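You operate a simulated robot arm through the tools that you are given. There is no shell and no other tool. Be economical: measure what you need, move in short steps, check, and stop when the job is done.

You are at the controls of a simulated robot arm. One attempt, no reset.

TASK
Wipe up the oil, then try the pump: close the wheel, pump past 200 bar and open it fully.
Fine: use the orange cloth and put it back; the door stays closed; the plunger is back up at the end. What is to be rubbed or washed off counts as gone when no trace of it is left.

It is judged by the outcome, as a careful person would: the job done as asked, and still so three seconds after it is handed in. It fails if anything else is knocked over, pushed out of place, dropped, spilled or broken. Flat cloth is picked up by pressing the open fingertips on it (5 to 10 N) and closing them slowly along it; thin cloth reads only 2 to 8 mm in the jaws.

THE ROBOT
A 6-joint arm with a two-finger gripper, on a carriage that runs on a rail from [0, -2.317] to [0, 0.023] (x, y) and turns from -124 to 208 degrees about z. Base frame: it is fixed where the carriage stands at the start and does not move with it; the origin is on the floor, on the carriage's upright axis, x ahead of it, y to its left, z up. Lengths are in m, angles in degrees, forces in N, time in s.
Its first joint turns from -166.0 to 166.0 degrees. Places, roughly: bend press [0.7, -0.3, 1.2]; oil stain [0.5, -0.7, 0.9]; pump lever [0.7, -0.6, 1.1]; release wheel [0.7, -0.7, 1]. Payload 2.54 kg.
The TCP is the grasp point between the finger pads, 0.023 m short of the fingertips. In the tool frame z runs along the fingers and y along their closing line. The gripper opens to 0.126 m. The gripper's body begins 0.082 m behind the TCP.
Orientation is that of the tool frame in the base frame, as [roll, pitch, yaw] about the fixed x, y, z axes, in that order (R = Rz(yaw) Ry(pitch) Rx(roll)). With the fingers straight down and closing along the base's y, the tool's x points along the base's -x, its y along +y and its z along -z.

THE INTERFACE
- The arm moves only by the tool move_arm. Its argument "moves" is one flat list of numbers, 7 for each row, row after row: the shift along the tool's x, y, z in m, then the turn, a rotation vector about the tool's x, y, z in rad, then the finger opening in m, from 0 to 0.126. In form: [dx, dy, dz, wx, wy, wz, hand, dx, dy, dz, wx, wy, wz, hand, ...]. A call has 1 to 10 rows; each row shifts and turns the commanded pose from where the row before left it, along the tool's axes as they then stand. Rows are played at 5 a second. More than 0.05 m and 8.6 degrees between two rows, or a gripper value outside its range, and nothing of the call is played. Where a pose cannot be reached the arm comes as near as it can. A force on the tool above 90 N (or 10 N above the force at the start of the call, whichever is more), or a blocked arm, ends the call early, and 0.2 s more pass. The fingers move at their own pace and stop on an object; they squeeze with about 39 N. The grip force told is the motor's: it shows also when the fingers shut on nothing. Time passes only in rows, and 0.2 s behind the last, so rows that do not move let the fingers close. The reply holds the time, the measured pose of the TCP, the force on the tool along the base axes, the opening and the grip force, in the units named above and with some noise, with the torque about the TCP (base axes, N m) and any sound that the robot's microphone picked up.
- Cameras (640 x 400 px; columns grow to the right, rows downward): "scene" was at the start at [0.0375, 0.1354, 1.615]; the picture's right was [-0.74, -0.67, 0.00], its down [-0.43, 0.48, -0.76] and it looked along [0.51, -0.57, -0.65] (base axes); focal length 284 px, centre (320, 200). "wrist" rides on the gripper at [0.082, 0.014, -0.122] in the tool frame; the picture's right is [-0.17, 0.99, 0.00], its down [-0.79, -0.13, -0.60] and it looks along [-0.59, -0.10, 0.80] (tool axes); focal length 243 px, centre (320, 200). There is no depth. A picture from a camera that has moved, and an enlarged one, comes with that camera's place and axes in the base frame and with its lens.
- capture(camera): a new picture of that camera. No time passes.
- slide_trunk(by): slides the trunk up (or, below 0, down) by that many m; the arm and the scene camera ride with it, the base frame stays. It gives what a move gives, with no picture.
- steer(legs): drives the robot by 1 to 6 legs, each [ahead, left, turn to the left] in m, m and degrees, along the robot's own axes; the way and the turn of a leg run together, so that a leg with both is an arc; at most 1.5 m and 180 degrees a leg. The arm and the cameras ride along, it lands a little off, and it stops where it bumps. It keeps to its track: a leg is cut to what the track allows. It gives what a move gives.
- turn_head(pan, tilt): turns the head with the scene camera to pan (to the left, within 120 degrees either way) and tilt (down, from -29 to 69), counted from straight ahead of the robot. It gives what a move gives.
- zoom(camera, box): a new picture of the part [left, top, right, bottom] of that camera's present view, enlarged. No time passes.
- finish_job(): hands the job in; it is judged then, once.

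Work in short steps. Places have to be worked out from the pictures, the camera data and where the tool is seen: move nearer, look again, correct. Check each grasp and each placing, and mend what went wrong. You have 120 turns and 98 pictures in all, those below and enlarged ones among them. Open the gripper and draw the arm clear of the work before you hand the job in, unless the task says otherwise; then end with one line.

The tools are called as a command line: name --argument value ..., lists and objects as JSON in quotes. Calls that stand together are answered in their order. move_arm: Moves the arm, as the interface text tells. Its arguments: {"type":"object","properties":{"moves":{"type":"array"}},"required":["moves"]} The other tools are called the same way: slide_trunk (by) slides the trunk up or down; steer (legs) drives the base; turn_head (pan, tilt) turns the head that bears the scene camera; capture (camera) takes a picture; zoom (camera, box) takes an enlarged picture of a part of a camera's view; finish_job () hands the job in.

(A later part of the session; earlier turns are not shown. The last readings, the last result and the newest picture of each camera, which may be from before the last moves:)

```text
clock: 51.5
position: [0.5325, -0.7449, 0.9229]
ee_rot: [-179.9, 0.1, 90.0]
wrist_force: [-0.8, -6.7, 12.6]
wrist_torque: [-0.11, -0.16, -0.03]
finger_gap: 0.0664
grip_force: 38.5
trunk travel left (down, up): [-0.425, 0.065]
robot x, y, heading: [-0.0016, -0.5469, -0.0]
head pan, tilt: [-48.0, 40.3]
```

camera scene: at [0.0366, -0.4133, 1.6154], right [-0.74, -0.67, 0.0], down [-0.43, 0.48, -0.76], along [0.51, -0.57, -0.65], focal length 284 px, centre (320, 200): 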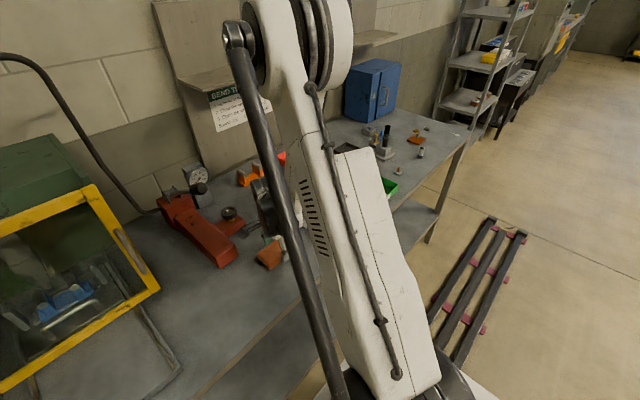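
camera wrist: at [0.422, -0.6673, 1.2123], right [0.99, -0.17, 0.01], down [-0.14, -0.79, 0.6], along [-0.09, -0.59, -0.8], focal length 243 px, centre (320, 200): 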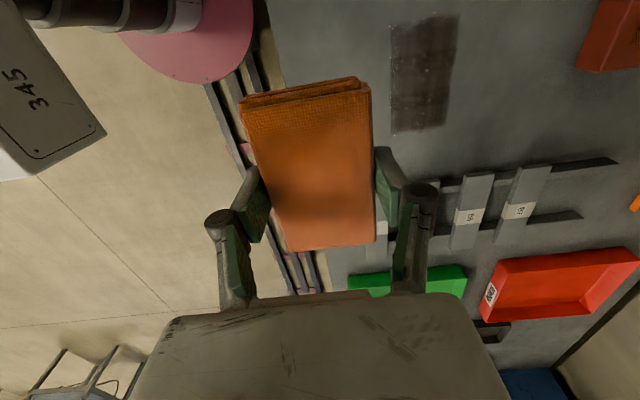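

Flat now, 12.6 N. I rub through the whole area, reading after each call.

move_arm --moves '[0.015, 0, 0.0003, 0, 0, 0, 0.0, 0.015, 0, 0, 0, 0, 0, 0.0, -0.015, 0, 0, 0, 0, 0, 0.0, -0.015, 0, 0, 0, 0, 0, 0.0, -0.015, 0, 0, 0, 0, 0, 0.0, -0.015, 0, 0, 0, 0, 0, 0.0, 0.015, 0, 0, 0, 0, 0, 0.0, 0.015, 0, 0, 0, 0, 0, 0.0]'

move_arm --moves '[0.015, 0.01, 0, 0, 0, 0, 0.0, 0.015, 0.01, 0, 0, 0, 0, 0.0, -0.015, 0, 0, 0, 0, 0, 0.0, -0.015, 0, 0, 0, 0, 0, 0.0, -0.015, 0, 0, 0, 0, 0, 0.0, -0.015, 0, 0, 0, 0, 0, 0.0, 0, -0.02, 0, 0, 0, 0, 0.0, 0, -0.02, 0, 0, 0, 0, 0.0, 0.015, 0, 0, 0, 0, 0, 0.0, 0.015, 0, 0, 0, 0, 0, 0.0]'

move_arm --moves '[0.015, 0, 0, 0, 0, 0, 0.0, 0.015, 0, 0, 0, 0, 0, 0.0, 0, 0.02, 0, 0, 0, 0, 0.0, -0.015, 0, 0, 0, 0, 0, 0.0, -0.015, 0, 0, 0, 0, 0, 0.0, -0.015, 0, 0, 0, 0, 0, 0.0, -0.015, 0, 0, 0, 0, 0, 0.0, 0.015, 0, 0, 0, 0, 0, 0.0, 0.015, 0, 0, 0, 0, 0, 0.0]'

move_arm --moves '[0, 0, -0.03, 0, 0, 0, 0.0, 0, 0, -0.04, 0, 0, 0, 0.0, 0, -0.03, -0.035, 0, 0, 0, 0.0, 0, -0.03, -0.035, 0, 0, 0, 0.0, 0, -0.03, -0.03, 0, 0, 0, 0.0, 0, -0.03, 0, 0, 0, 0, 0.0]'

capture --camera "wrist"

```text
clock: 53.3
position: [0.5325, -0.7514, 0.9234]
ee_rot: [-180.0, 0.2, 89.8]
wrist_force: [6.2, -39.8, 60.9]
wrist_torque: [-0.4, 0.33, 0.32]
finger_gap: 0.0664
grip_force: 39.2
trunk travel left (down, up): [-0.425, 0.065]
robot x, y, heading: [0.0002, -0.5506, 0.0]
head pan, tilt: [-48.0, 40.3]
```

```text
clock: 55.5
position: [0.5114, -0.7467, 0.9229]
ee_rot: [-179.8, 0.0, 89.9]
wrist_force: [-8.8, -21.2, 34.8]
wrist_torque: [-0.52, -0.95, -0.82]
finger_gap: 0.0664
grip_force: 38.8
trunk travel left (down, up): [-0.425, 0.065]
robot x, y, heading: [-0.0018, -0.5521, -0.1]
head pan, tilt: [-48.0, 40.3]
```

```text
clock: 57.5
position: [0.5332, -0.748, 0.9225]
ee_rot: [-180.0, 0.1, 89.8]
wrist_force: [-0.6, -27.9, 45.7]
wrist_torque: [-0.38, -0.01, -0.16]
finger_gap: 0.0663
grip_force: 39.1
trunk travel left (down, up): [-0.425, 0.065]
robot x, y, heading: [0.0003, -0.55, -0.0]
head pan, tilt: [-48.0, 40.3]
```

```text
clock: 58.9
position: [0.4152, -0.7448, 1.0927]
ee_rot: [-179.9, 0.0, 89.9]
wrist_force: [-0.4, -0.1, -0.9]
wrist_torque: [-0.03, -0.01, 0.0]
finger_gap: 0.0661
grip_force: 39.2
trunk travel left (down, up): [-0.425, 0.065]
robot x, y, heading: [0.003, -0.5509, 0.1]
head pan, tilt: [-48.0, 40.3]
```

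```text
72 pictures are left
camera wrist: at [0.4316, -0.6621, 1.2129], right [0.99, -0.17, 0.0], down [-0.13, -0.79, 0.6], along [-0.1, -0.59, -0.8], focal length 243 px, centre (320, 200)
```

wrist: 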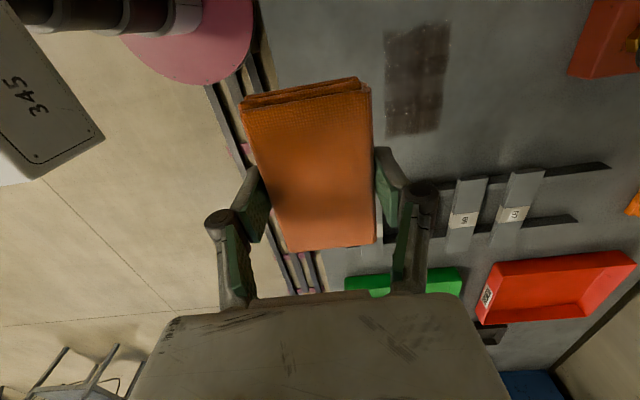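

Progress: the stain is fading fairly evenly. I return to the same pressed height and do many more rubbing strokes.

move_arm --moves '[0, 0.04, 0, 0, 0, 0, 0.0, 0, 0.04, 0.02, 0, 0, 0, 0.0, 0, 0.04, 0.025, 0, 0, 0, 0.0, 0, 0, 0.04, 0, 0, 0, 0.0, 0, 0, 0.04, 0, 0, 0, 0.0, 0, 0, 0.04, 0, 0, 0, 0.0, 0, 0, 0.005, 0, 0, 0, 0.0, 0.02, 0, 0, 0, 0, 0, 0.0, -0.02, 0, 0, 0, 0, 0, 0]'

move_arm --moves '[0.025, 0, 0, 0, 0, 0, 0.0, 0.01, 0, 0, 0, 0, 0, 0.0, -0.025, 0, 0, 0, 0, 0, 0.0, -0.025, 0, 0, 0, 0, 0, 0.0, -0.02, 0, 0, 0, 0, 0, 0.0, 0.025, 0, 0, 0, 0, 0, 0.0, 0.025, 0, 0, 0, 0, 0, 0.0, 0.02, 0, 0, 0, 0, 0, 0.0, -0.02, 0, 0, 0, 0, 0, 0.0, -0.015, 0, 0, 0, 0, 0, 0.0]'

move_arm --moves '[0.025, 0.015, 0, 0, 0, 0, 0.0, 0.01, 0, 0, 0, 0, 0, 0.0, -0.025, 0, 0, 0, 0, 0, 0.0, -0.025, 0, 0, 0, 0, 0, 0.0, -0.02, 0, 0, 0, 0, 0, 0.0, 0.025, 0, 0, 0, 0, 0, 0.0, 0.025, 0, 0, 0, 0, 0, 0.0, 0.02, 0, 0, 0, 0, 0, 0.0, -0.02, 0, 0, 0, 0, 0, 0.0, -0.015, 0, 0, 0, 0, 0, 0.0]'

move_arm --moves '[0.025, -0.03, 0, 0, 0, 0, 0.0, 0.01, 0, 0, 0, 0, 0, 0.0, -0.025, 0, 0, 0, 0, 0, 0.0, -0.025, 0, 0, 0, 0, 0, 0.0, -0.02, 0, 0, 0, 0, 0, 0.0, 0.025, 0, 0, 0, 0, 0, 0.0, 0.025, 0, 0, 0, 0, 0, 0.0, 0.02, 0, 0, 0, 0, 0, 0.0, -0.02, 0, 0, 0, 0, 0, 0.0, -0.015, 0, 0, 0, 0, 0, 0.0]'

move_arm --moves '[0.025, 0.015, 0, 0, 0, 0, 0.0, 0.01, 0, 0, 0, 0, 0, 0.0, -0.025, 0, 0, 0, 0, 0, 0.0, -0.025, 0, 0, 0, 0, 0, 0.0, -0.02, 0, 0, 0, 0, 0, 0.0, 0.025, 0, 0, 0, 0, 0, 0.0, 0.025, 0, 0, 0, 0, 0, 0.0, 0.02, 0, 0, 0, 0, 0, 0.0, -0.02, 0, 0, 0, 0, 0, 0.0, -0.015, 0, 0, 0, 0, 0, 0.0]'

move_arm --moves '[0, 0, -0.03, 0, 0, 0, 0.0, 0, 0, -0.04, 0, 0, 0, 0.0, 0, -0.03, -0.035, 0, 0, 0, 0.0, 0, -0.03, -0.035, 0, 0, 0, 0.0, 0, -0.03, -0.03, 0, 0, 0, 0.0, 0, -0.03, 0, 0, 0, 0, 0.0]'

capture --camera "wrist"

```text
clock: 60.9
position: [0.5327, -0.7413, 0.9217]
ee_rot: [179.9, -0.1, 90.3]
wrist_force: [1.3, 27.9, 45.9]
wrist_torque: [0.42, -0.17, 0.29]
finger_gap: 0.0664
grip_force: 38.9
trunk travel left (down, up): [-0.425, 0.065]
robot x, y, heading: [0.0002, -0.5484, 0.1]
head pan, tilt: [-48.0, 40.3]
```

```text
clock: 63.1
position: [0.5347, -0.7411, 0.9219]
ee_rot: [-180.0, 0.0, 90.2]
wrist_force: [1.2, 25.9, 43.5]
wrist_torque: [0.61, 0.07, -0.05]
finger_gap: 0.0661
grip_force: 38.6
trunk travel left (down, up): [-0.425, 0.065]
robot x, y, heading: [-0.0008, -0.5512, 0.1]
head pan, tilt: [-48.0, 40.3]
```

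```text
clock: 65.3
position: [0.5498, -0.7422, 0.9228]
ee_rot: [179.9, -0.1, 90.2]
wrist_force: [1.3, 24.2, 40.4]
wrist_torque: [0.59, 0.11, -0.07]
finger_gap: 0.0664
grip_force: 38.4
trunk travel left (down, up): [-0.425, 0.065]
robot x, y, heading: [0.0007, -0.5492, 0.1]
head pan, tilt: [-48.0, 40.3]
```

```text
clock: 65.6
position: [0.5352, -0.7367, 0.9229]
ee_rot: [179.7, 0.5, 89.6]
wrist_force: [-6.1, -3.8, 24.5]
wrist_torque: [0.1, 1.05, 0.35]
finger_gap: 0.0663
grip_force: 39.2
trunk travel left (down, up): [-0.425, 0.065]
robot x, y, heading: [-0.0019, -0.5483, -0.1]
head pan, tilt: [-48.0, 40.3]
stopped in row 1: the force on the tool passed its limit at 104 N (the readings are from after the stop); the commanded pose is now the measured one
```

```text
clock: 67.8
position: [0.5485, -0.7299, 0.9227]
ee_rot: [179.5, 0.2, 89.9]
wrist_force: [0.9, 32.6, 46.9]
wrist_torque: [1.16, 1.69, -1.21]
finger_gap: 0.0666
grip_force: 38.8
trunk travel left (down, up): [-0.425, 0.065]
robot x, y, heading: [-0.0024, -0.5468, -0.1]
head pan, tilt: [-48.0, 40.3]
```

```text
clock: 69.2
position: [0.4282, -0.7369, 1.0931]
ee_rot: [179.5, 0.3, 89.7]
wrist_force: [0.5, 0.3, -0.2]
wrist_torque: [-0.01, -0.01, -0.01]
finger_gap: 0.0662
grip_force: 39.3
trunk travel left (down, up): [-0.425, 0.065]
robot x, y, heading: [0.0006, -0.5463, -0.1]
head pan, tilt: [-48.0, 40.3]
```

```text
71 pictures are left
camera wrist: at [0.4438, -0.654, 1.2132], right [0.99, -0.17, 0.01], down [-0.14, -0.79, 0.6], along [-0.1, -0.59, -0.8], focal length 243 px, centre (320, 200)
```

wrist: 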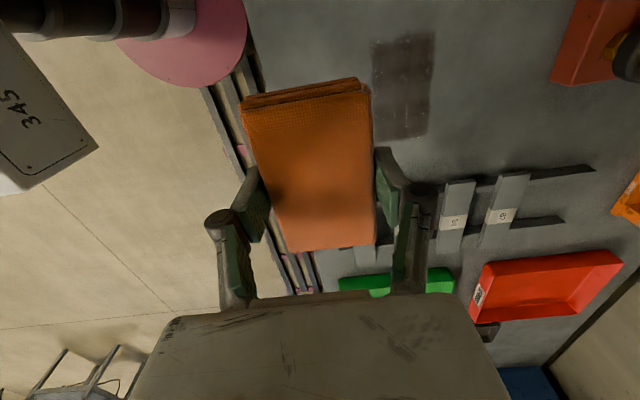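

Fading steadily. I level the tool again (roll to ≈−179.9, pitch 0, yaw 90), return, and rub more.

move_arm --moves '[0, 0.03, 0, 0.0105, 0.0035, -0.005, 0.0, -0.007, 0.035, 0.025, 0, 0, 0, 0.0, 0, 0.04, 0.02, 0, 0, 0, 0.0, 0, 0, 0.04, 0, 0, 0, 0.0, 0, 0, 0.04, 0, 0, 0, 0.0, 0, 0, 0.04, 0, 0, 0, 0.0, 0, 0, 0.003, 0, 0, 0, 0.0, 0, 0, 0, 0, 0, 0, 0.0]'

```text
clock: 71.0
position: [0.5347, -0.7439, 0.9253]
ee_rot: [-179.8, 0.1, 90.0]
wrist_force: [-0.5, -0.9, 0.0]
wrist_torque: [-0.01, -0.01, 0.02]
finger_gap: 0.0659
grip_force: 39.1
trunk travel left (down, up): [-0.425, 0.065]
robot x, y, heading: [0.0032, -0.5506, -0.2]
head pan, tilt: [-48.0, 40.3]
```

move_arm --moves '[0, 0, 0.002, 0, 0, 0, 0.0, 0, 0, 0.001, 0, 0, 0, 0.0, 0, 0, 0, 0, 0, 0, 0]'

```text
clock: 71.8
position: [0.5352, -0.7442, 0.9238]
ee_rot: [-179.8, 0.2, 90.0]
wrist_force: [14.3, -6.4, 36.0]
wrist_torque: [0.04, -0.96, -0.22]
finger_gap: 0.0661
grip_force: 38.7
trunk travel left (down, up): [-0.425, 0.065]
robot x, y, heading: [-0.0003, -0.5481, 0.0]
head pan, tilt: [-48.0, 40.3]
```

36 N, slightly heavy on the rear edge; I trim the tilt by −0.003 and rub.

move_arm --moves '[0.015, 0, 0, -0.003, 0, 0, 0.0, 0.015, 0, 0, 0, 0, 0, 0.0, -0.02, 0, 0, 0, 0, 0, 0.0, -0.02, 0, 0, 0, 0, 0, 0.0, -0.02, 0, 0, 0, 0, 0, 0.0, 0.02, 0, 0, 0, 0, 0, 0.0, 0.02, 0, 0, 0, 0, 0, 0.0, 0.02, 0, 0, 0, 0, 0, 0.0, -0.015, 0, 0, 0, 0, 0, 0.0, -0.015, 0, 0, 0, 0, 0, 0.0]'

move_arm --moves '[0.015, 0, 0, 0, 0, 0, 0.0, 0.015, 0, 0, 0, 0, 0, 0.0, -0.02, 0, 0, 0, 0, 0, 0.0, -0.02, 0, 0, 0, 0, 0, 0.0, -0.02, 0, 0, 0, 0, 0, 0.0, 0.02, 0, 0, 0, 0, 0, 0.0, 0.02, 0, 0, 0, 0, 0, 0.0, 0.02, 0, 0, 0, 0, 0, 0.0, -0.015, 0, 0, 0, 0, 0, 0.0, -0.015, 0.008, 0, 0, 0, 0, 0.0]'

move_arm --moves '[0.015, 0.008, 0, 0, 0, 0, 0.0, 0.015, 0, 0, 0, 0, 0, 0.0, -0.02, 0, 0, 0, 0, 0, 0.0, -0.02, 0, 0, 0, 0, 0, 0.0, -0.02, 0, 0, 0, 0, 0, 0.0, 0.02, 0, 0, 0, 0, 0, 0.0, 0.02, 0, 0, 0, 0, 0, 0.0, 0.02, 0, 0, 0, 0, 0, 0.0, -0.015, -0.008, 0, 0, 0, 0, 0.0, -0.015, -0.008, 0, 0, 0, 0, 0.0]'

move_arm --moves '[0.015, -0.008, 0, 0, 0, 0, 0.0, 0.015, -0.008, 0, 0, 0, 0, 0.0, -0.02, 0, 0, 0, 0, 0, 0.0, -0.02, 0, 0, 0, 0, 0, 0.0, -0.02, 0, 0, 0, 0, 0, 0.0, 0.02, 0, 0, 0, 0, 0, 0.0, 0.02, 0, 0, 0, 0, 0, 0.0, 0.02, 0, 0, 0, 0, 0, 0.0, -0.015, 0.008, 0, 0, 0, 0, 0.0, -0.015, 0.008, 0, 0, 0, 0, 0.0]'

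move_arm --moves '[0.015, 0, 0, 0, 0, 0, 0.0, 0.015, 0, 0, 0, 0, 0, 0.0, -0.02, 0, 0, 0, 0, 0, 0.0, -0.02, 0, 0, 0, 0, 0, 0.0, -0.02, 0, 0, 0, 0, 0, 0.0, 0.02, 0, 0, 0, 0, 0, 0.0, 0.02, 0, 0, 0, 0, 0, 0.0, 0.02, 0, 0, 0, 0, 0, 0.0, -0.015, 0, 0, 0, 0, 0, 0.0, -0.015, 0, 0, 0, 0, 0, 0.0]'

move_arm --moves '[0, 0, -0.03, 0, 0, 0, 0.0, 0, 0, -0.04, 0, 0, 0, 0.0, 0, -0.03, -0.035, 0, 0, 0, 0.0, 0, -0.03, -0.035, 0, 0, 0, 0.0, 0, -0.03, -0.03, 0, 0, 0, 0.0, 0, -0.03, 0, 0, 0, 0, 0.0]'

capture --camera "wrist"

```text
clock: 74.0
position: [0.5344, -0.7358, 0.9231]
ee_rot: [179.9, 0.1, 90.2]
wrist_force: [-1.2, 38.5, 56.1]
wrist_torque: [1.0, 1.54, -0.99]
finger_gap: 0.0663
grip_force: 39.0
trunk travel left (down, up): [-0.425, 0.065]
robot x, y, heading: [0.004, -0.5473, 0.2]
head pan, tilt: [-48.0, 40.3]
```

```text
clock: 74.5
position: [0.5334, -0.7349, 0.9237]
ee_rot: [179.8, 0.8, 89.4]
wrist_force: [4.1, -10.9, 43.1]
wrist_torque: [0.52, 1.32, 0.33]
finger_gap: 0.0663
grip_force: 39.3
trunk travel left (down, up): [-0.425, 0.065]
robot x, y, heading: [-0.0021, -0.5451, -0.4]
head pan, tilt: [-48.0, 40.3]
stopped in row 2: the force on the tool passed its limit at 96 N (the readings are from after the stop); the commanded pose is now the measured one
```

```text
clock: 76.8
position: [0.527, -0.726, 0.9217]
ee_rot: [179.9, 0.8, 89.7]
wrist_force: [12.9, 38.8, 59.6]
wrist_torque: [1.59, 0.86, -0.88]
finger_gap: 0.0661
grip_force: 38.7
trunk travel left (down, up): [-0.425, 0.065]
robot x, y, heading: [-0.0004, -0.5479, -0.4]
head pan, tilt: [-48.0, 40.3]
```

```text
clock: 77.1
position: [0.5258, -0.7277, 0.9242]
ee_rot: [179.3, 1.2, 89.4]
wrist_force: [16.0, -6.5, 56.9]
wrist_torque: [0.9, 1.8, 0.02]
finger_gap: 0.0668
grip_force: 39.3
trunk travel left (down, up): [-0.425, 0.065]
robot x, y, heading: [0.0009, -0.5478, -0.4]
head pan, tilt: [-48.0, 40.3]
stopped in row 1: the force on the tool passed its limit at 99 N (the readings are from after the stop); the commanded pose is now the measured one
```

```text
clock: 78.6
position: [0.5247, -0.751, 0.9229]
ee_rot: [179.4, 2.2, 89.0]
wrist_force: [7.9, -12.8, 62.5]
wrist_torque: [0.95, 2.15, 0.59]
finger_gap: 0.0665
grip_force: 39.5
trunk travel left (down, up): [-0.425, 0.065]
robot x, y, heading: [-0.0021, -0.5463, -0.6]
head pan, tilt: [-48.0, 40.3]
stopped in row 7: the force on the tool passed its limit at 101 N (the readings are from after the stop); the commanded pose is now the measured one
```

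```text
clock: 80.0
position: [0.4047, -0.7437, 1.0893]
ee_rot: [179.4, 2.0, 89.0]
wrist_force: [0.2, -0.4, 0.5]
wrist_torque: [0.02, -0.01, -0.01]
finger_gap: 0.066
grip_force: 39.1
trunk travel left (down, up): [-0.425, 0.065]
robot x, y, heading: [-0.0024, -0.5462, -0.4]
head pan, tilt: [-48.0, 40.3]
```

```text
70 pictures are left
camera wrist: at [0.4201, -0.6574, 1.2077], right [0.98, -0.18, 0.02], down [-0.15, -0.77, 0.62], along [-0.1, -0.62, -0.78], focal length 243 px, centre (320, 200)
```

wrist: 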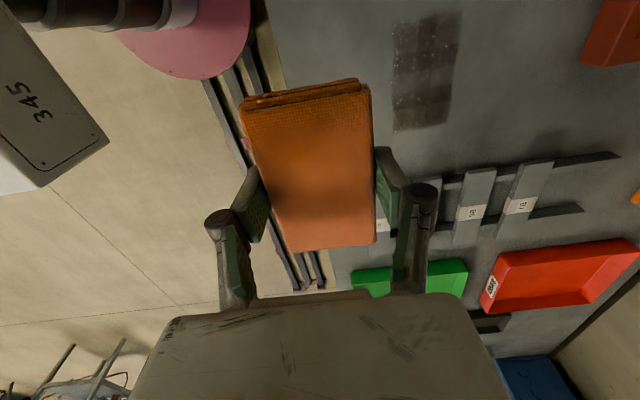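

Pressing too hard tilts things. I re-level the tool (pitch 2°, yaw −1°, roll) and go down to find a light, flat contact of about 10 N.

move_arm --moves '[0, 0.03, 0, 0.0105, 0.034, -0.0175, 0.0, 0, 0.035, 0.025, 0, 0, 0, 0.0, 0, 0.04, 0.02, 0, 0, 0, 0.0, 0, 0.022, 0.04, 0, 0, 0, 0.0, 0, 0, 0.04, 0, 0, 0, 0.0, 0, 0, 0.038, 0, 0, 0, 0.0, 0, 0, 0, 0, 0, 0, 0.0]'

```text
clock: 81.6
position: [0.5294, -0.7406, 0.9264]
ee_rot: [-179.9, -0.1, 90.1]
wrist_force: [0.4, 0.2, -0.5]
wrist_torque: [0.02, 0.04, -0.05]
finger_gap: 0.066
grip_force: 39.1
trunk travel left (down, up): [-0.425, 0.065]
robot x, y, heading: [0.0009, -0.5496, -0.5]
head pan, tilt: [-48.0, 40.3]
```

move_arm --moves '[0, 0.003, 0.002, 0, 0, 0, 0.0, 0, 0, 0.001, 0, 0, 0, 0.0, 0, 0, 0, 0, 0, 0, 0]'

```text
clock: 82.4
position: [0.5334, -0.7414, 0.9233]
ee_rot: [-180.0, 0.0, 90.1]
wrist_force: [-0.4, -0.2, -0.9]
wrist_torque: [0.0, 0.04, 0.01]
finger_gap: 0.0662
grip_force: 38.4
trunk travel left (down, up): [-0.425, 0.065]
robot x, y, heading: [-0.0016, -0.551, -0.5]
head pan, tilt: [-48.0, 40.3]
```

move_arm --moves '[0, 0, 0.0005, 0, 0, 0, 0.0, 0, 0, 0.0005, 0, 0, 0, 0.0, 0, 0, 0, 0, 0, 0, 0]'

```text
clock: 83.2
position: [0.533, -0.7436, 0.9231]
ee_rot: [180.0, 0.0, 90.0]
wrist_force: [1.8, -0.1, 3.2]
wrist_torque: [0.03, -0.15, 0.05]
finger_gap: 0.066
grip_force: 38.7
trunk travel left (down, up): [-0.425, 0.065]
robot x, y, heading: [-0.0005, -0.5507, -0.6]
head pan, tilt: [-48.0, 40.3]
```

Contact 3 N; add 0.4 mm and rub along y with longer strokes.

move_arm --moves '[0.02, 0, 0.0004, 0, 0, 0, 0.0, 0.025, 0, 0, 0, 0, 0, 0.0, -0.03, 0, 0, 0, 0, 0, 0.0, -0.03, 0, 0, 0, 0, 0, 0.0, -0.03, 0, 0, 0, 0, 0, 0.0, 0.03, 0, 0, 0, 0, 0, 0.0, 0.03, 0, 0, 0, 0, 0, 0.0, 0.03, 0, 0, 0, 0, 0, 0.0, -0.025, 0, 0, 0, 0, 0, 0.0, -0.02, 0, 0, 0, 0, 0, 0.0]'

move_arm --moves '[0.02, 0.005, 0, 0, 0, 0, 0.0, 0.025, 0.005, 0, 0, 0, 0, 0.0, -0.03, 0, 0, 0, 0, 0, 0.0, -0.03, 0, 0, 0, 0, 0, 0.0, -0.03, 0, 0, 0, 0, 0, 0.0, 0.03, 0, 0, 0, 0, 0, 0.0, 0.03, 0, 0, 0, 0, 0, 0.0, 0.03, 0, 0, 0, 0, 0, 0.0, -0.025, -0.005, 0, 0, 0, 0, 0.0, -0.02, -0.005, 0, 0, 0, 0, 0.0]'

move_arm --moves '[0.02, -0.005, 0, 0, 0, 0, 0.0, 0.025, -0.005, 0, 0, 0, 0, 0.0, -0.03, 0, 0, 0, 0, 0, 0.0, -0.03, 0, 0, 0, 0, 0, 0.0, -0.03, 0, 0, 0, 0, 0, 0.0, 0.03, 0, 0, 0, 0, 0, 0.0, 0.03, 0, 0, 0, 0, 0, 0.0, 0.03, 0, 0, 0, 0, 0, 0.0, -0.025, 0.005, 0, 0, 0, 0, 0.0, -0.02, 0.005, 0, 0, 0, 0, 0.0]'

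```text
clock: 85.4
position: [0.5357, -0.7401, 0.9224]
ee_rot: [-179.9, 0.0, 90.2]
wrist_force: [0.9, 26.8, 45.8]
wrist_torque: [0.47, 0.55, -0.25]
finger_gap: 0.0662
grip_force: 38.9
trunk travel left (down, up): [-0.425, 0.065]
robot x, y, heading: [-0.0014, -0.549, -0.4]
head pan, tilt: [-48.0, 40.3]
```

```text
clock: 87.6
position: [0.5337, -0.7406, 0.9228]
ee_rot: [-180.0, 0.1, 90.2]
wrist_force: [0.3, 14.4, 21.5]
wrist_torque: [0.36, -0.06, 0.01]
finger_gap: 0.0663
grip_force: 39.7
trunk travel left (down, up): [-0.425, 0.065]
robot x, y, heading: [0.0009, -0.5523, -0.6]
head pan, tilt: [-48.0, 40.3]
```

```text
clock: 89.8
position: [0.5335, -0.7429, 0.9225]
ee_rot: [180.0, 0.2, 90.1]
wrist_force: [-1.3, 3.3, 7.2]
wrist_torque: [0.08, -0.15, 0.12]
finger_gap: 0.0661
grip_force: 38.6
trunk travel left (down, up): [-0.425, 0.065]
robot x, y, heading: [-0.0017, -0.5493, -0.5]
head pan, tilt: [-48.0, 40.3]
```

Good controlled pressure (pad creeping up slightly). Add 0.4 mm and continue, then look.

move_arm --moves '[0.02, 0, 0.0004, 0, 0, 0, 0.0, 0.025, 0, 0, 0, 0, 0, 0.0, -0.03, 0, 0, 0, 0, 0, 0.0, -0.03, 0, 0, 0, 0, 0, 0.0, -0.03, 0, 0, 0, 0, 0, 0.0, 0.03, 0, 0, 0, 0, 0, 0.0, 0.03, 0, 0, 0, 0, 0, 0.0, 0.03, 0, 0, 0, 0, 0, 0.0, -0.025, 0, 0, 0, 0, 0, 0.0, -0.02, 0, 0, 0, 0, 0, 0.0]'

move_arm --moves '[0.02, 0.005, 0, 0, 0, 0, 0.0, 0.025, 0.005, 0, 0, 0, 0, 0.0, -0.03, 0, 0, 0, 0, 0, 0.0, -0.03, 0, 0, 0, 0, 0, 0.0, -0.03, 0, 0, 0, 0, 0, 0.0, 0.03, 0, 0, 0, 0, 0, 0.0, 0.03, 0, 0, 0, 0, 0, 0.0, 0.03, 0, 0, 0, 0, 0, 0.0, -0.025, -0.005, 0, 0, 0, 0, 0.0, -0.02, -0.005, 0, 0, 0, 0, 0.0]'

move_arm --moves '[0.02, -0.005, 0.0002, 0, 0, 0, 0.0, 0.025, -0.005, 0, 0, 0, 0, 0.0, -0.03, 0, 0, 0, 0, 0, 0.0, -0.03, 0, 0, 0, 0, 0, 0.0, -0.03, 0, 0, 0, 0, 0, 0.0, 0.03, 0, 0, 0, 0, 0, 0.0, 0.03, 0, 0, 0, 0, 0, 0.0, 0.03, 0, 0, 0, 0, 0, 0.0, -0.025, 0.005, 0, 0, 0, 0, 0.0, -0.02, 0.005, 0, 0, 0, 0, 0.0]'

move_arm --moves '[0, 0, -0.03, 0, 0, 0, 0.0, 0, 0, -0.04, 0, 0, 0, 0.0, 0, -0.03, -0.035, 0, 0, 0, 0.0, 0, -0.03, -0.035, 0, 0, 0, 0.0, 0, -0.03, -0.03, 0, 0, 0, 0.0, 0, -0.03, 0, 0, 0, 0, 0.0]'

capture --camera "wrist"

```text
clock: 92.0
position: [0.5313, -0.7428, 0.9222]
ee_rot: [180.0, 0.0, 90.1]
wrist_force: [-1.2, 3.4, 7.9]
wrist_torque: [0.1, -0.15, 0.15]
finger_gap: 0.0662
grip_force: 39.5
trunk travel left (down, up): [-0.425, 0.065]
robot x, y, heading: [0.0008, -0.549, -0.6]
head pan, tilt: [-48.0, 40.3]
```

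```text
clock: 93.4
position: [0.5409, -0.7767, 0.9225]
ee_rot: [179.8, 0.7, 89.4]
wrist_force: [-3.7, -7.4, 38.8]
wrist_torque: [0.29, 0.73, -0.46]
finger_gap: 0.0662
grip_force: 38.5
trunk travel left (down, up): [-0.425, 0.065]
robot x, y, heading: [-0.0022, -0.5539, -0.5]
head pan, tilt: [-48.0, 40.3]
stopped in row 6: the force on the tool passed its limit at 108 N (the readings are from after the stop); the commanded pose is now the measured one
```

```text
clock: 94.3
position: [0.534, -0.7703, 0.9211]
ee_rot: [180.0, 0.3, 89.9]
wrist_force: [-5.8, -2.1, 52.3]
wrist_torque: [0.28, 0.0, -0.23]
finger_gap: 0.0662
grip_force: 38.5
trunk travel left (down, up): [-0.425, 0.065]
robot x, y, heading: [-0.0016, -0.5484, -0.6]
head pan, tilt: [-48.0, 40.3]
stopped in row 4: the force on the tool passed its limit at 110 N (the readings are from after the stop); the commanded pose is now the measured one
```

```text
clock: 95.8
position: [0.4153, -0.7685, 1.0902]
ee_rot: [-179.9, 0.1, 90.0]
wrist_force: [-1.0, -1.1, -0.6]
wrist_torque: [-0.04, 0.0, -0.03]
finger_gap: 0.0662
grip_force: 39.0
trunk travel left (down, up): [-0.425, 0.065]
robot x, y, heading: [0.0031, -0.5463, -0.6]
head pan, tilt: [-48.0, 40.3]
```

```text
69 pictures are left
camera wrist: at [0.4316, -0.6856, 1.211], right [0.99, -0.17, 0.0], down [-0.13, -0.79, 0.6], along [-0.1, -0.59, -0.8], focal length 243 px, centre (320, 200)
```

wrist: 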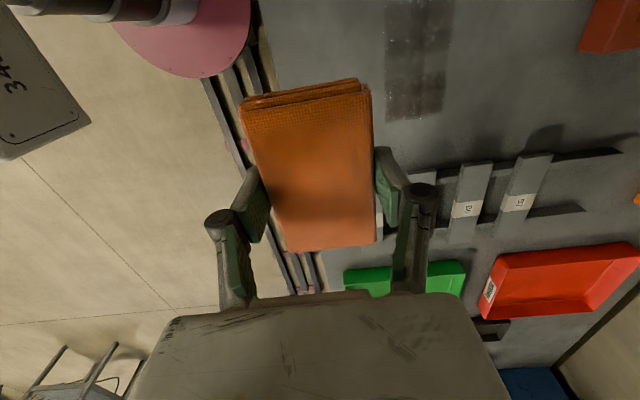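

Fading further; I zoom on the stain to see where it is left.

zoom --camera "wrist" --box '[340, 0, 500, 130]'

```text
3.08 times, centred on (420, 65) of wrist
camera zoom: at [0.4316, -0.6856, 1.211], right [0.99, -0.17, 0.0], down [-0.13, -0.79, 0.6], along [-0.1, -0.59, -0.8], focal length 746 px, centre (12, 615)
```

zoom: 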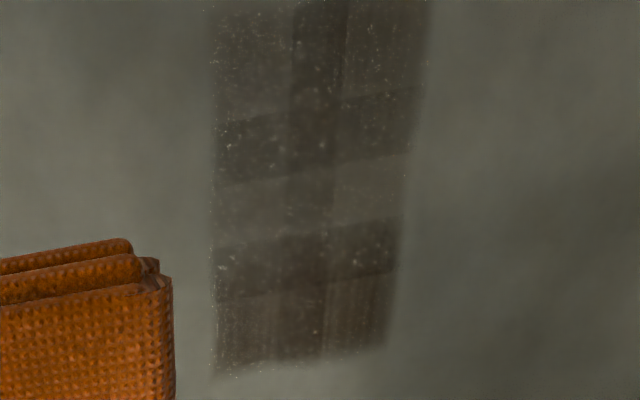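

The remaining film is worn in a grid pattern, mostly with the middle column left, since the pad presses mainly at its edges. I now rub with slow strokes across x at several y positions.

move_arm --moves '[0, 0.03, 0, 0, 0, 0, 0.0, 0, 0.035, 0.025, 0, 0, 0, 0.0, 0.02, 0.03, 0.02, 0, 0, 0, 0.0, 0.004, 0.02, 0.04, 0, 0, 0, 0.0, 0, 0, 0.04, 0, 0, 0, 0.0, 0, 0, 0.038, 0, 0, 0, 0.0, 0, 0, 0.004, 0, 0, 0, 0.0, 0, 0, 0, 0, 0, 0, 0.0]'

```text
clock: 97.5
position: [0.5304, -0.7488, 0.9221]
ee_rot: [179.9, 0.2, 90.0]
wrist_force: [25.1, -10.7, 62.0]
wrist_torque: [0.03, 0.22, 0.0]
finger_gap: 0.0666
grip_force: 38.9
trunk travel left (down, up): [-0.425, 0.065]
robot x, y, heading: [0.0005, -0.5481, -0.8]
head pan, tilt: [-48.0, 40.3]
```

62 N; ease 1 mm and start slow x strokes.

move_arm --moves '[0, 0, -0.001, 0, 0, 0, 0.0, 0, 0.012, 0, 0, 0, 0, 0.0, 0, 0.014, 0, 0, 0, 0, 0.0, 0, 0.012, 0, 0, 0, 0, 0.0, 0, -0.015, 0, 0, 0, 0, 0.0, 0, -0.015, 0, 0, 0, 0, 0.0, 0, -0.015, 0, 0, 0, 0, 0.0, 0, -0.015, 0, 0, 0, 0, 0.0, 0, -0.015, 0, 0, 0, 0, 0.0]'

```text
clock: 99.5
position: [0.4941, -0.7461, 0.9233]
ee_rot: [-179.9, 0.2, 90.0]
wrist_force: [0.3, 0.1, -0.3]
wrist_torque: [-0.02, -0.04, -0.01]
finger_gap: 0.0665
grip_force: 39.2
trunk travel left (down, up): [-0.425, 0.065]
robot x, y, heading: [0.0035, -0.548, -0.7]
head pan, tilt: [-48.0, 40.3]
```

No contact here; add 0.7 mm and stroke back with +x.

move_arm --moves '[0, 0, 0.0007, 0, 0, 0, 0.0, 0, 0.015, 0, 0, 0, 0, 0.0, 0, 0.015, 0, 0, 0, 0, 0.0, 0, 0.015, 0, 0, 0, 0, 0.0]'

move_arm --moves '[0, 0.015, 0, 0, 0, 0, 0.0, 0, 0.015, 0, 0, 0, 0, 0.0, 0, -0.015, 0, 0, 0, 0, 0.0, 0, -0.015, 0, 0, 0, 0, 0.0, 0, -0.015, 0, 0, 0, 0, 0.0]'

```text
clock: 100.5
position: [0.5385, -0.7466, 0.9262]
ee_rot: [-179.9, 0.1, 90.0]
wrist_force: [0.7, 0.5, -0.2]
wrist_torque: [0.02, -0.03, -0.05]
finger_gap: 0.0662
grip_force: 38.7
trunk travel left (down, up): [-0.425, 0.065]
robot x, y, heading: [-0.0016, -0.5506, -0.7]
head pan, tilt: [-48.0, 40.3]
```

```text
clock: 101.8
position: [0.5257, -0.7468, 0.9244]
ee_rot: [-179.9, 0.1, 90.0]
wrist_force: [0.3, -0.1, 0.1]
wrist_torque: [-0.01, 0.0, 0.0]
finger_gap: 0.0662
grip_force: 38.8
trunk travel left (down, up): [-0.425, 0.065]
robot x, y, heading: [-0.0015, -0.5447, -0.7]
head pan, tilt: [-48.0, 40.3]
```

Out of contact; I press down in half-millimetre steps.

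move_arm --moves '[0, 0, 0.0007, 0, 0, 0, 0.0, 0, 0, 0, 0, 0, 0, 0.0]'

move_arm --moves '[0, 0, 0.0006, 0, 0, 0, 0.0, 0, 0, 0, 0, 0, 0, 0.0]'

```text
clock: 102.3
position: [0.5241, -0.7472, 0.9238]
ee_rot: [-179.9, 0.1, 90.0]
wrist_force: [0.2, 0.3, -0.7]
wrist_torque: [-0.01, 0.04, 0.01]
finger_gap: 0.0662
grip_force: 39.2
trunk travel left (down, up): [-0.425, 0.065]
robot x, y, heading: [-0.0011, -0.5482, -0.8]
head pan, tilt: [-48.0, 40.3]
```

```text
clock: 103.0
position: [0.5244, -0.7463, 0.9228]
ee_rot: [-179.9, 0.1, 90.0]
wrist_force: [1.5, -0.6, 4.2]
wrist_torque: [0.03, -0.23, -0.02]
finger_gap: 0.066
grip_force: 39.0
trunk travel left (down, up): [-0.425, 0.065]
robot x, y, heading: [-0.0022, -0.5479, -0.6]
head pan, tilt: [-48.0, 40.3]
```

Contact 4 N on the rear edge. Trim tilt −0.003, press 0.6 mm more, and stroke in x.

move_arm --moves '[0, 0, 0.0006, -0.003, 0, 0, 0.0, 0, 0.015, 0, 0, 0, 0, 0.0, 0, 0.015, 0, 0, 0, 0, 0.0, 0, 0.015, 0, 0, 0, 0, 0.0, 0, -0.015, 0, 0, 0, 0, 0.0, 0, -0.015, 0, 0, 0, 0, 0.0, 0, -0.015, 0, 0, 0, 0, 0.0]'

move_arm --moves '[0, -0.015, 0, 0, 0, 0, 0.0, 0, -0.015, 0, 0, 0, 0, 0.0, 0, 0.015, 0, 0, 0, 0, 0.0, 0, 0.015, 0, 0, 0, 0, 0.0, 0, 0.015, 0, 0, 0, 0, 0.0, 0, 0.015, 0, 0, 0, 0, 0.0]'

```text
clock: 104.5
position: [0.5233, -0.7464, 0.9227]
ee_rot: [179.9, 0.1, 89.9]
wrist_force: [7.2, -0.4, 16.1]
wrist_torque: [0.05, 0.16, -0.01]
finger_gap: 0.0661
grip_force: 39.0
trunk travel left (down, up): [-0.425, 0.065]
robot x, y, heading: [0.0009, -0.5509, -0.5]
head pan, tilt: [-48.0, 40.3]
```

```text
clock: 106.0
position: [0.5514, -0.7465, 0.9236]
ee_rot: [179.9, 0.2, 89.9]
wrist_force: [-25.7, -1.5, 37.6]
wrist_torque: [0.05, 1.81, 0.16]
finger_gap: 0.0664
grip_force: 39.1
trunk travel left (down, up): [-0.425, 0.065]
robot x, y, heading: [-0.0013, -0.5503, -0.6]
head pan, tilt: [-48.0, 40.3]
```

Good contact. More x strokes, stepping y between them.

move_arm --moves '[0.01, -0.012, 0, 0, 0, 0, 0.0, 0.005, -0.015, 0, 0, 0, 0, 0.0, 0, -0.015, 0, 0, 0, 0, 0.0, 0, -0.015, 0, 0, 0, 0, 0.0, 0, 0.015, 0, 0, 0, 0, 0.0, 0, 0.015, 0, 0, 0, 0, 0.0, 0, 0.015, 0, 0, 0, 0, 0.0, 0, 0.012, 0, 0, 0, 0, 0.0]'

move_arm --moves '[-0.015, -0.012, 0, 0, 0, 0, 0.0, -0.015, -0.015, 0, 0, 0, 0, 0.0, 0, -0.015, 0, 0, 0, 0, 0.0, 0, -0.015, 0, 0, 0, 0, 0.0, 0, 0.015, 0, 0, 0, 0, 0.0, 0, 0.015, 0, 0, 0, 0, 0.0, 0, 0.015, 0, 0, 0, 0, 0.0, 0, 0.012, 0, 0, 0, 0, 0.0]'

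move_arm --moves '[0.01, -0.012, 0, 0, 0, 0, 0.0, 0.015, -0.015, 0, 0, 0, 0, 0.0, 0, -0.015, 0, 0, 0, 0, 0.0, 0, -0.015, 0, 0, 0, 0, 0.0, 0, 0.015, 0, 0, 0, 0, 0.0, 0, 0.015, 0, 0, 0, 0, 0.0, 0, 0.015, 0, 0, 0, 0, 0.0, -0.01, -0.012, 0, 0, 0, 0, 0.0]'

move_arm --moves '[0, 0, -0.03, 0, 0, 0, 0.0, 0, 0, -0.04, 0, 0, 0, 0.0, 0, -0.03, -0.035, 0, 0, 0, 0.0, 0, -0.03, -0.035, 0, 0, 0, 0.0, 0, -0.03, -0.03, 0, 0, 0, 0.0, 0, -0.03, 0, 0, 0, 0, 0.0]'

zoom --camera "wrist" --box '[320, 0, 512, 120]'

```text
clock: 106.3
position: [0.5509, -0.7461, 0.9229]
ee_rot: [179.2, 0.7, 89.9]
wrist_force: [16.4, -9.3, 59.8]
wrist_torque: [0.25, 1.95, 0.29]
finger_gap: 0.0666
grip_force: 39.2
trunk travel left (down, up): [-0.425, 0.065]
robot x, y, heading: [0.0008, -0.5471, -0.3]
head pan, tilt: [-48.0, 40.3]
stopped in row 1: the force on the tool passed its limit at 104 N (the readings are from after the stop); the commanded pose is now the measured one
```

```text
clock: 107.2
position: [0.5062, -0.7733, 0.9216]
ee_rot: [179.0, 0.6, 90.0]
wrist_force: [14.5, -0.4, 60.4]
wrist_torque: [0.41, 2.05, -0.08]
finger_gap: 0.0682
grip_force: 38.7
trunk travel left (down, up): [-0.425, 0.065]
robot x, y, heading: [0.0032, -0.5498, -0.7]
head pan, tilt: [-48.0, 40.3]
stopped in row 4: the force on the tool passed its limit at 110 N (the readings are from after the stop); the commanded pose is now the measured one
```

```text
clock: 107.6
position: [0.5058, -0.7746, 0.9215]
ee_rot: [178.4, 1.2, 89.8]
wrist_force: [18.7, -7.3, 60.5]
wrist_torque: [0.34, 1.95, 0.2]
finger_gap: 0.0697
grip_force: 39.5
trunk travel left (down, up): [-0.425, 0.065]
robot x, y, heading: [-0.0015, -0.5503, -0.3]
head pan, tilt: [-48.0, 40.3]
stopped in row 1: the force on the tool passed its limit at 102 N (the readings are from after the stop); the commanded pose is now the measured one
```

```text
clock: 109.0
position: [0.3774, -0.7696, 1.086]
ee_rot: [178.5, 1.0, 89.7]
wrist_force: [-0.6, -1.1, -0.2]
wrist_torque: [-0.03, -0.04, 0.0]
finger_gap: 0.0661
grip_force: 39.6
trunk travel left (down, up): [-0.425, 0.065]
robot x, y, heading: [0.0013, -0.5503, -0.2]
head pan, tilt: [-48.0, 40.3]
```

```text
3.33 times, centred on (416, 60) of wrist
camera zoom: at [0.3909, -0.6859, 1.2052], right [0.98, -0.17, 0.03], down [-0.15, -0.78, 0.61], along [-0.08, -0.6, -0.79], focal length 809 px, centre (0, 667)
```

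zoom: 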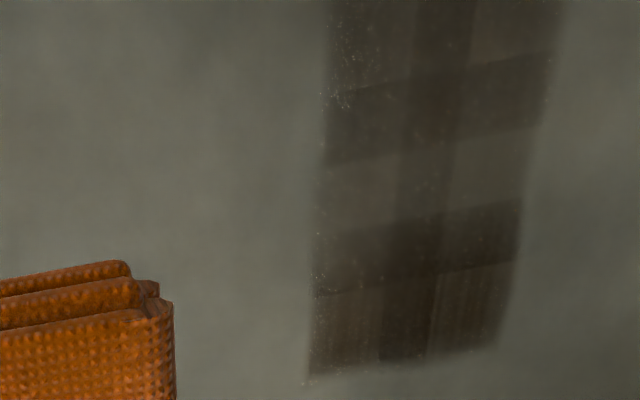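

The film is made of overlapping patches fading fairly evenly, so it just needs more rubbing at gentler pressure. I re-level the tool and return to near contact.

move_arm --moves '[0, 0.04, 0, 0.026, 0.0165, -0.005, 0.0, 0.01, 0.04, 0.02, 0, 0, 0, 0.0, 0.01, 0.04, 0.02, 0, 0, 0, 0.0, 0.005, 0.035, 0.03, 0, 0, 0, 0.0, 0, 0, 0.045, 0, 0, 0, 0.0, 0, 0, 0.043, 0, 0, 0, 0.0, 0, 0, 0.004, 0, 0, 0, 0.0, 0, 0, 0, 0, 0, 0, 0.0]'

```text
clock: 110.8
position: [0.5381, -0.7435, 0.9285]
ee_rot: [-180.0, 0.0, 90.1]
wrist_force: [-1.1, -0.9, -0.3]
wrist_torque: [-0.03, 0.0, -0.02]
finger_gap: 0.0664
grip_force: 39.1
trunk travel left (down, up): [-0.425, 0.065]
robot x, y, heading: [-0.0009, -0.5498, -0.6]
head pan, tilt: [-48.0, 40.3]
```

move_arm --moves '[0, -0.005, 0.004, 0, 0, 0, 0.0, 0, 0, 0.001, 0, 0, 0, 0.0, 0, 0, 0, 0, 0, 0, 0.0]'

```text
clock: 111.6
position: [0.5333, -0.7452, 0.9225]
ee_rot: [180.0, 0.0, 90.0]
wrist_force: [-0.8, -0.4, -0.6]
wrist_torque: [0.01, 0.02, 0.03]
finger_gap: 0.0661
grip_force: 39.3
trunk travel left (down, up): [-0.425, 0.065]
robot x, y, heading: [-0.0008, -0.5522, -0.7]
head pan, tilt: [-48.0, 40.3]
```

move_arm --moves '[0, 0, 0.0007, 0, 0, 0, 0.0, 0, 0, 0.0007, 0, 0, 0, 0.0, 0, 0, 0, 0, 0, 0, 0.0]'

```text
clock: 112.4
position: [0.5322, -0.7456, 0.9222]
ee_rot: [179.8, 0.1, 90.0]
wrist_force: [29.4, -3.5, 61.7]
wrist_torque: [-0.08, 0.18, 0.1]
finger_gap: 0.0661
grip_force: 38.7
trunk travel left (down, up): [-0.425, 0.065]
robot x, y, heading: [-0.0027, -0.5489, -0.2]
head pan, tilt: [-48.0, 40.3]
```

61 N; back off 0.6 mm and do faster y strokes to test.

move_arm --moves '[0, 0, -0.0006, 0, 0, 0, 0.0, 0.03, 0, 0, 0, 0, 0, 0.0, -0.03, 0, 0, 0, 0, 0, 0.0, -0.03, 0, 0, 0, 0, 0, 0.0, 0.03, 0, 0, 0, 0, 0, 0.0, 0.03, 0, 0, 0, 0, 0, 0.0, -0.03, 0, 0, 0, 0, 0, 0.0, -0.03, 0, 0, 0, 0, 0, 0.0, 0.03, 0, 0, 0, 0, 0, 0.0, 0, 0, 0, 0, 0, 0, 0.0]'

move_arm --moves '[0.03, 0, 0, 0, 0, 0, 0.0, -0.03, 0, 0, 0, 0, 0, 0.0, -0.03, 0, 0, 0, 0, 0, 0.0, 0.03, 0, 0, 0, 0, 0, 0.0, 0.03, 0, 0, 0, 0, 0, 0.0, -0.03, 0, 0, 0, 0, 0, 0.0, -0.03, 0, 0, 0, 0, 0, 0.0, 0.03, 0, 0, 0, 0, 0, 0.0, 0, 0, 0, 0, 0, 0, 0.0]'

move_arm --moves '[0.03, 0, 0, 0, 0, 0, 0.0, -0.03, 0, 0, 0, 0, 0, 0.0, -0.03, 0, 0, 0, 0, 0, 0.0, 0.03, 0, 0, 0, 0, 0, 0.0, 0.03, 0, 0, 0, 0, 0, 0.0, -0.03, 0, 0, 0, 0, 0, 0.0, -0.03, 0, 0, 0, 0, 0, 0.0, 0.03, 0, 0, 0, 0, 0, 0.0, 0, 0, 0, 0, 0, 0, 0.0]'

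```text
clock: 112.9
position: [0.5304, -0.7423, 0.923]
ee_rot: [179.8, 0.5, 89.7]
wrist_force: [7.4, -5.4, 38.6]
wrist_torque: [0.24, 0.96, 0.45]
finger_gap: 0.0661
grip_force: 39.3
trunk travel left (down, up): [-0.425, 0.065]
robot x, y, heading: [-0.0002, -0.5473, -0.7]
head pan, tilt: [-48.0, 40.3]
stopped in row 2: the force on the tool passed its limit at 101 N (the readings are from after the stop); the commanded pose is now the measured one
```

```text
clock: 113.9
position: [0.5287, -0.7618, 0.9232]
ee_rot: [179.7, 1.4, 89.2]
wrist_force: [3.5, -12.1, 44.5]
wrist_torque: [0.25, 1.5, 0.72]
finger_gap: 0.0665
grip_force: 39.1
trunk travel left (down, up): [-0.425, 0.065]
robot x, y, heading: [0.0028, -0.5527, -0.8]
head pan, tilt: [-48.0, 40.3]
stopped in row 4: the force on the tool passed its limit at 105 N (the readings are from after the stop); the commanded pose is now the measured one
```

```text
clock: 114.2
position: [0.5283, -0.7505, 0.9236]
ee_rot: [179.8, 1.6, 88.8]
wrist_force: [2.3, -6.0, 44.8]
wrist_torque: [0.45, 1.41, 0.12]
finger_gap: 0.0666
grip_force: 39.4
trunk travel left (down, up): [-0.425, 0.065]
robot x, y, heading: [-0.0008, -0.555, -1.2]
head pan, tilt: [-48.0, 40.3]
stopped in row 1: the force on the tool passed its limit at 94 N (the readings are from after the stop); the commanded pose is now the measured one
```

Fast +y strokes dig in. I lift, re-level, and go back to slow strokes at about 10–15 N.

move_arm --moves '[0, 0, -0.004, 0, 0, 0, 0.0, 0.004, 0.004, 0, 0.004, 0.027, -0.021, 0.0, 0, 0, 0.0025, 0, 0, 0, 0, 0, 0, 0, 0, 0, 0, 0]'

```text
clock: 115.2
position: [0.5328, -0.7448, 0.9226]
ee_rot: [-179.9, 0.0, 90.2]
wrist_force: [1.7, 0.4, 2.8]
wrist_torque: [0.03, -0.2, 0.04]
finger_gap: 0.0663
grip_force: 39.4
trunk travel left (down, up): [-0.425, 0.065]
robot x, y, heading: [0.0006, -0.5504, -0.8]
head pan, tilt: [-48.0, 40.3]
```

Contact 2.8 N, level. Press 0.3 mm more and rub slowly (1.5 cm rows).

move_arm --moves '[-0.015, 0, 0.0003, -0.002, 0, 0, 0.0, -0.015, 0, 0, 0, 0, 0, 0.0, 0.015, 0, 0, 0, 0, 0, 0.0, 0.015, 0, 0, 0, 0, 0, 0.0, 0.015, 0, 0, 0, 0, 0, 0.0, 0.015, 0, 0, 0, 0, 0, 0.0, -0.02, 0, 0, 0, 0, 0, 0.0, -0.02, 0, 0, 0, 0, 0, 0.0, -0.02, 0, 0, 0, 0, 0, 0.0, 0.015, 0, 0, 0, 0, 0, 0.0]'

move_arm --moves '[0.015, 0, 0, 0, 0, 0, 0.0, 0.015, 0, 0, 0, 0, 0, 0.0, 0.015, 0, 0, 0, 0, 0, 0.0, -0.02, 0, 0, 0, 0, 0, 0.0, -0.02, 0, 0, 0, 0, 0, 0.0, -0.02, 0, 0, 0, 0, 0, 0.0, 0.015, 0, 0, 0, 0, 0, 0.0, 0.015, 0, 0, 0, 0, 0, 0.0, 0.015, 0, 0, 0, 0, 0, 0.0, 0.015, 0, 0, 0, 0, 0, 0.0]'

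move_arm --moves '[-0.02, 0, 0, 0, 0, 0, 0.0, -0.02, 0, 0, 0, 0, 0, 0.0, -0.02, 0, 0, 0, 0, 0, 0.0, 0.015, 0, 0, 0, 0, 0, 0.0, 0.015, 0, 0, 0, 0, 0, 0.0, 0.015, 0, 0, 0, 0, 0, 0.0, 0.015, 0, 0, 0, 0, 0, 0.0, -0.02, 0, 0, 0, 0, 0, 0.0, -0.02, 0, 0, 0, 0, 0, 0.0, -0.02, 0, 0, 0, 0, 0, 0.0]'

move_arm --moves '[0.015, 0, 0, 0, 0, 0, 0.0, 0.015, 0, 0, 0, 0, 0, 0.0, 0.015, 0, 0, 0, 0, 0, 0.0, 0.015, 0, 0, 0, 0, 0, 0.0, -0.02, 0, 0, 0, 0, 0, 0.0, -0.02, 0, 0, 0, 0, 0, 0.0, -0.02, 0, 0, 0, 0, 0, 0.0, 0.015, 0, 0, 0, 0, 0, 0.0, 0.015, 0, 0, 0, 0, 0, 0.0]'

```text
clock: 117.4
position: [0.5339, -0.7629, 0.9232]
ee_rot: [180.0, 0.1, 90.1]
wrist_force: [0.7, -4.7, 18.6]
wrist_torque: [-0.13, 0.09, -0.17]
finger_gap: 0.0663
grip_force: 39.1
trunk travel left (down, up): [-0.425, 0.065]
robot x, y, heading: [0.0025, -0.5504, -1.3]
head pan, tilt: [-48.0, 40.3]
```

```text
clock: 119.6
position: [0.5341, -0.7167, 0.9217]
ee_rot: [179.9, -0.1, 90.1]
wrist_force: [-1.0, -17.1, 35.5]
wrist_torque: [-0.49, 0.54, 0.12]
finger_gap: 0.0664
grip_force: 39.1
trunk travel left (down, up): [-0.425, 0.065]
robot x, y, heading: [0.0012, -0.5526, -0.9]
head pan, tilt: [-48.0, 40.3]
```

```text
clock: 121.8
position: [0.5311, -0.771, 0.923]
ee_rot: [179.9, 0.1, 90.2]
wrist_force: [-2.0, 20.2, 35.1]
wrist_torque: [0.65, 0.67, -0.31]
finger_gap: 0.0663
grip_force: 39.0
trunk travel left (down, up): [-0.425, 0.065]
robot x, y, heading: [-0.0028, -0.5522, -0.6]
head pan, tilt: [-48.0, 40.3]
```

```text
clock: 123.8
position: [0.5323, -0.7454, 0.9225]
ee_rot: [179.9, 0.0, 90.1]
wrist_force: [-3.0, -17.3, 40.2]
wrist_torque: [-0.55, 0.68, -0.04]
finger_gap: 0.0662
grip_force: 38.6
trunk travel left (down, up): [-0.425, 0.065]
robot x, y, heading: [-0.0041, -0.5501, -1.1]
head pan, tilt: [-48.0, 40.3]
```

Steady 20–40 N without stops. Four more of the same, then a look.

move_arm --moves '[0.015, 0, 0, 0, 0, 0, 0.0, 0.015, 0, 0, 0, 0, 0, 0.0, -0.02, 0, 0, 0, 0, 0, 0.0, -0.02, 0, 0, 0, 0, 0, 0.0, -0.02, 0, 0, 0, 0, 0, 0.0, 0.015, 0, 0, 0, 0, 0, 0.0, 0.015, 0, 0, 0, 0, 0, 0.0, 0.015, 0, 0, 0, 0, 0, 0.0, 0.015, 0, 0, 0, 0, 0, 0.0, -0.02, 0, 0, 0, 0, 0, 0.0]'

move_arm --moves '[-0.02, 0, 0, 0, 0, 0, 0.0, -0.02, 0, 0, 0, 0, 0, 0.0, 0.015, 0, 0, 0, 0, 0, 0.0, 0.015, 0, 0, 0, 0, 0, 0.0, 0.015, 0, 0, 0, 0, 0, 0.0, 0.015, 0, 0, 0, 0, 0, 0.0, -0.02, 0, 0, 0, 0, 0, 0.0, -0.02, 0, 0, 0, 0, 0, 0.0, -0.02, 0, 0, 0, 0, 0, 0.0, 0.015, 0, 0, 0, 0, 0, 0.0]'

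move_arm --moves '[0.015, 0, 0, 0, 0, 0, 0.0, 0.015, 0, 0, 0, 0, 0, 0.0, 0.015, 0, 0, 0, 0, 0, 0.0, -0.02, 0, 0, 0, 0, 0, 0.0, -0.02, 0, 0, 0, 0, 0, 0.0, -0.02, 0, 0, 0, 0, 0, 0.0, 0.015, 0, 0, 0, 0, 0, 0.0, 0.015, 0, 0, 0, 0, 0, 0.0, 0.015, 0, 0, 0, 0, 0, 0.0, 0.015, 0, 0, 0, 0, 0, 0.0]'

move_arm --moves '[-0.02, 0, 0, 0, 0, 0, 0.0, -0.02, 0, 0, 0, 0, 0, 0.0, -0.02, 0, 0, 0, 0, 0, 0.0, 0.015, 0, 0, 0, 0, 0, 0.0, 0.015, 0, 0, 0, 0, 0, 0.0, 0.015, 0, 0, 0, 0, 0, 0.0, 0.015, 0, 0, 0, 0, 0, 0.0, -0.02, 0, 0, 0, 0, 0, 0.0, -0.01, 0, 0, 0, 0, 0, 0.0]'

move_arm --moves '[0, 0, -0.03, 0, 0, 0, 0.0, 0, 0, -0.04, 0, 0, 0, 0.0, 0, -0.03, -0.035, 0, 0, 0, 0.0, 0, -0.03, -0.035, 0, 0, 0, 0.0, 0, -0.03, -0.03, 0, 0, 0, 0.0, 0, -0.03, 0, 0, 0, 0, 0.0]'

zoom --camera "wrist" --box '[320, 0, 544, 140]'

```text
clock: 126.0
position: [0.5338, -0.7311, 0.9232]
ee_rot: [179.8, -0.1, 90.4]
wrist_force: [-0.7, 16.3, 27.3]
wrist_torque: [0.3, 0.55, -0.32]
finger_gap: 0.0661
grip_force: 38.6
trunk travel left (down, up): [-0.425, 0.065]
robot x, y, heading: [0.004, -0.5475, -0.6]
head pan, tilt: [-48.0, 40.3]
```

```text
clock: 128.2
position: [0.5299, -0.7657, 0.9218]
ee_rot: [179.9, 0.2, 89.9]
wrist_force: [3.4, -31.9, 52.3]
wrist_torque: [-0.58, 0.88, 0.56]
finger_gap: 0.0663
grip_force: 39.3
trunk travel left (down, up): [-0.425, 0.065]
robot x, y, heading: [-0.0039, -0.5508, -1.0]
head pan, tilt: [-48.0, 40.3]
```

```text
clock: 128.7
position: [0.5294, -0.7458, 0.9217]
ee_rot: [179.9, 0.3, 89.8]
wrist_force: [-3.4, -3.3, 42.9]
wrist_torque: [0.23, 0.26, -0.43]
finger_gap: 0.0662
grip_force: 38.8
trunk travel left (down, up): [-0.425, 0.065]
robot x, y, heading: [-0.0013, -0.5502, -0.8]
head pan, tilt: [-48.0, 40.3]
stopped in row 2: the force on the tool passed its limit at 91 N (the readings are from after the stop); the commanded pose is now the measured one
```

```text
clock: 130.2
position: [0.5277, -0.7609, 0.9224]
ee_rot: [-179.9, 0.5, 89.7]
wrist_force: [-6.1, -3.4, 40.7]
wrist_torque: [0.28, 0.13, -0.48]
finger_gap: 0.0665
grip_force: 38.5
trunk travel left (down, up): [-0.425, 0.065]
robot x, y, heading: [0.0037, -0.5532, -1.2]
head pan, tilt: [-48.0, 40.3]
stopped in row 7: the force on the tool passed its limit at 93 N (the readings are from after the stop); the commanded pose is now the measured one
```

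```text
clock: 131.6
position: [0.409, -0.7588, 1.0903]
ee_rot: [-179.9, 0.5, 89.8]
wrist_force: [0.4, 0.3, -0.2]
wrist_torque: [-0.01, 0.02, 0.0]
finger_gap: 0.0662
grip_force: 39.3
trunk travel left (down, up): [-0.425, 0.065]
robot x, y, heading: [-0.0004, -0.5571, -1.0]
head pan, tilt: [-48.0, 40.3]
```

```text
2.86 times, centred on (432, 70) of wrist
camera zoom: at [0.4244, -0.6755, 1.2099], right [0.99, -0.17, 0.0], down [-0.13, -0.79, 0.6], along [-0.1, -0.6, -0.8], focal length 693 px, centre (0, 571)
```

zoom: 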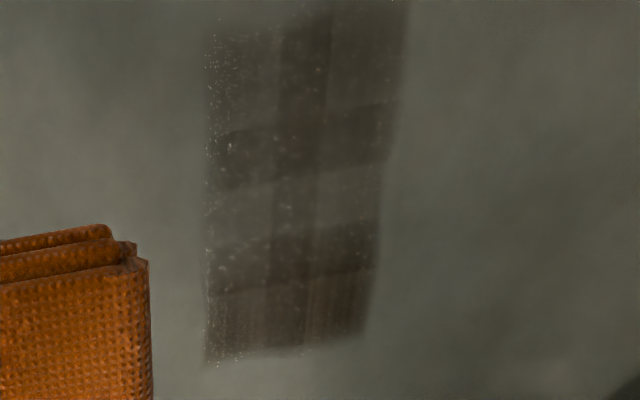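

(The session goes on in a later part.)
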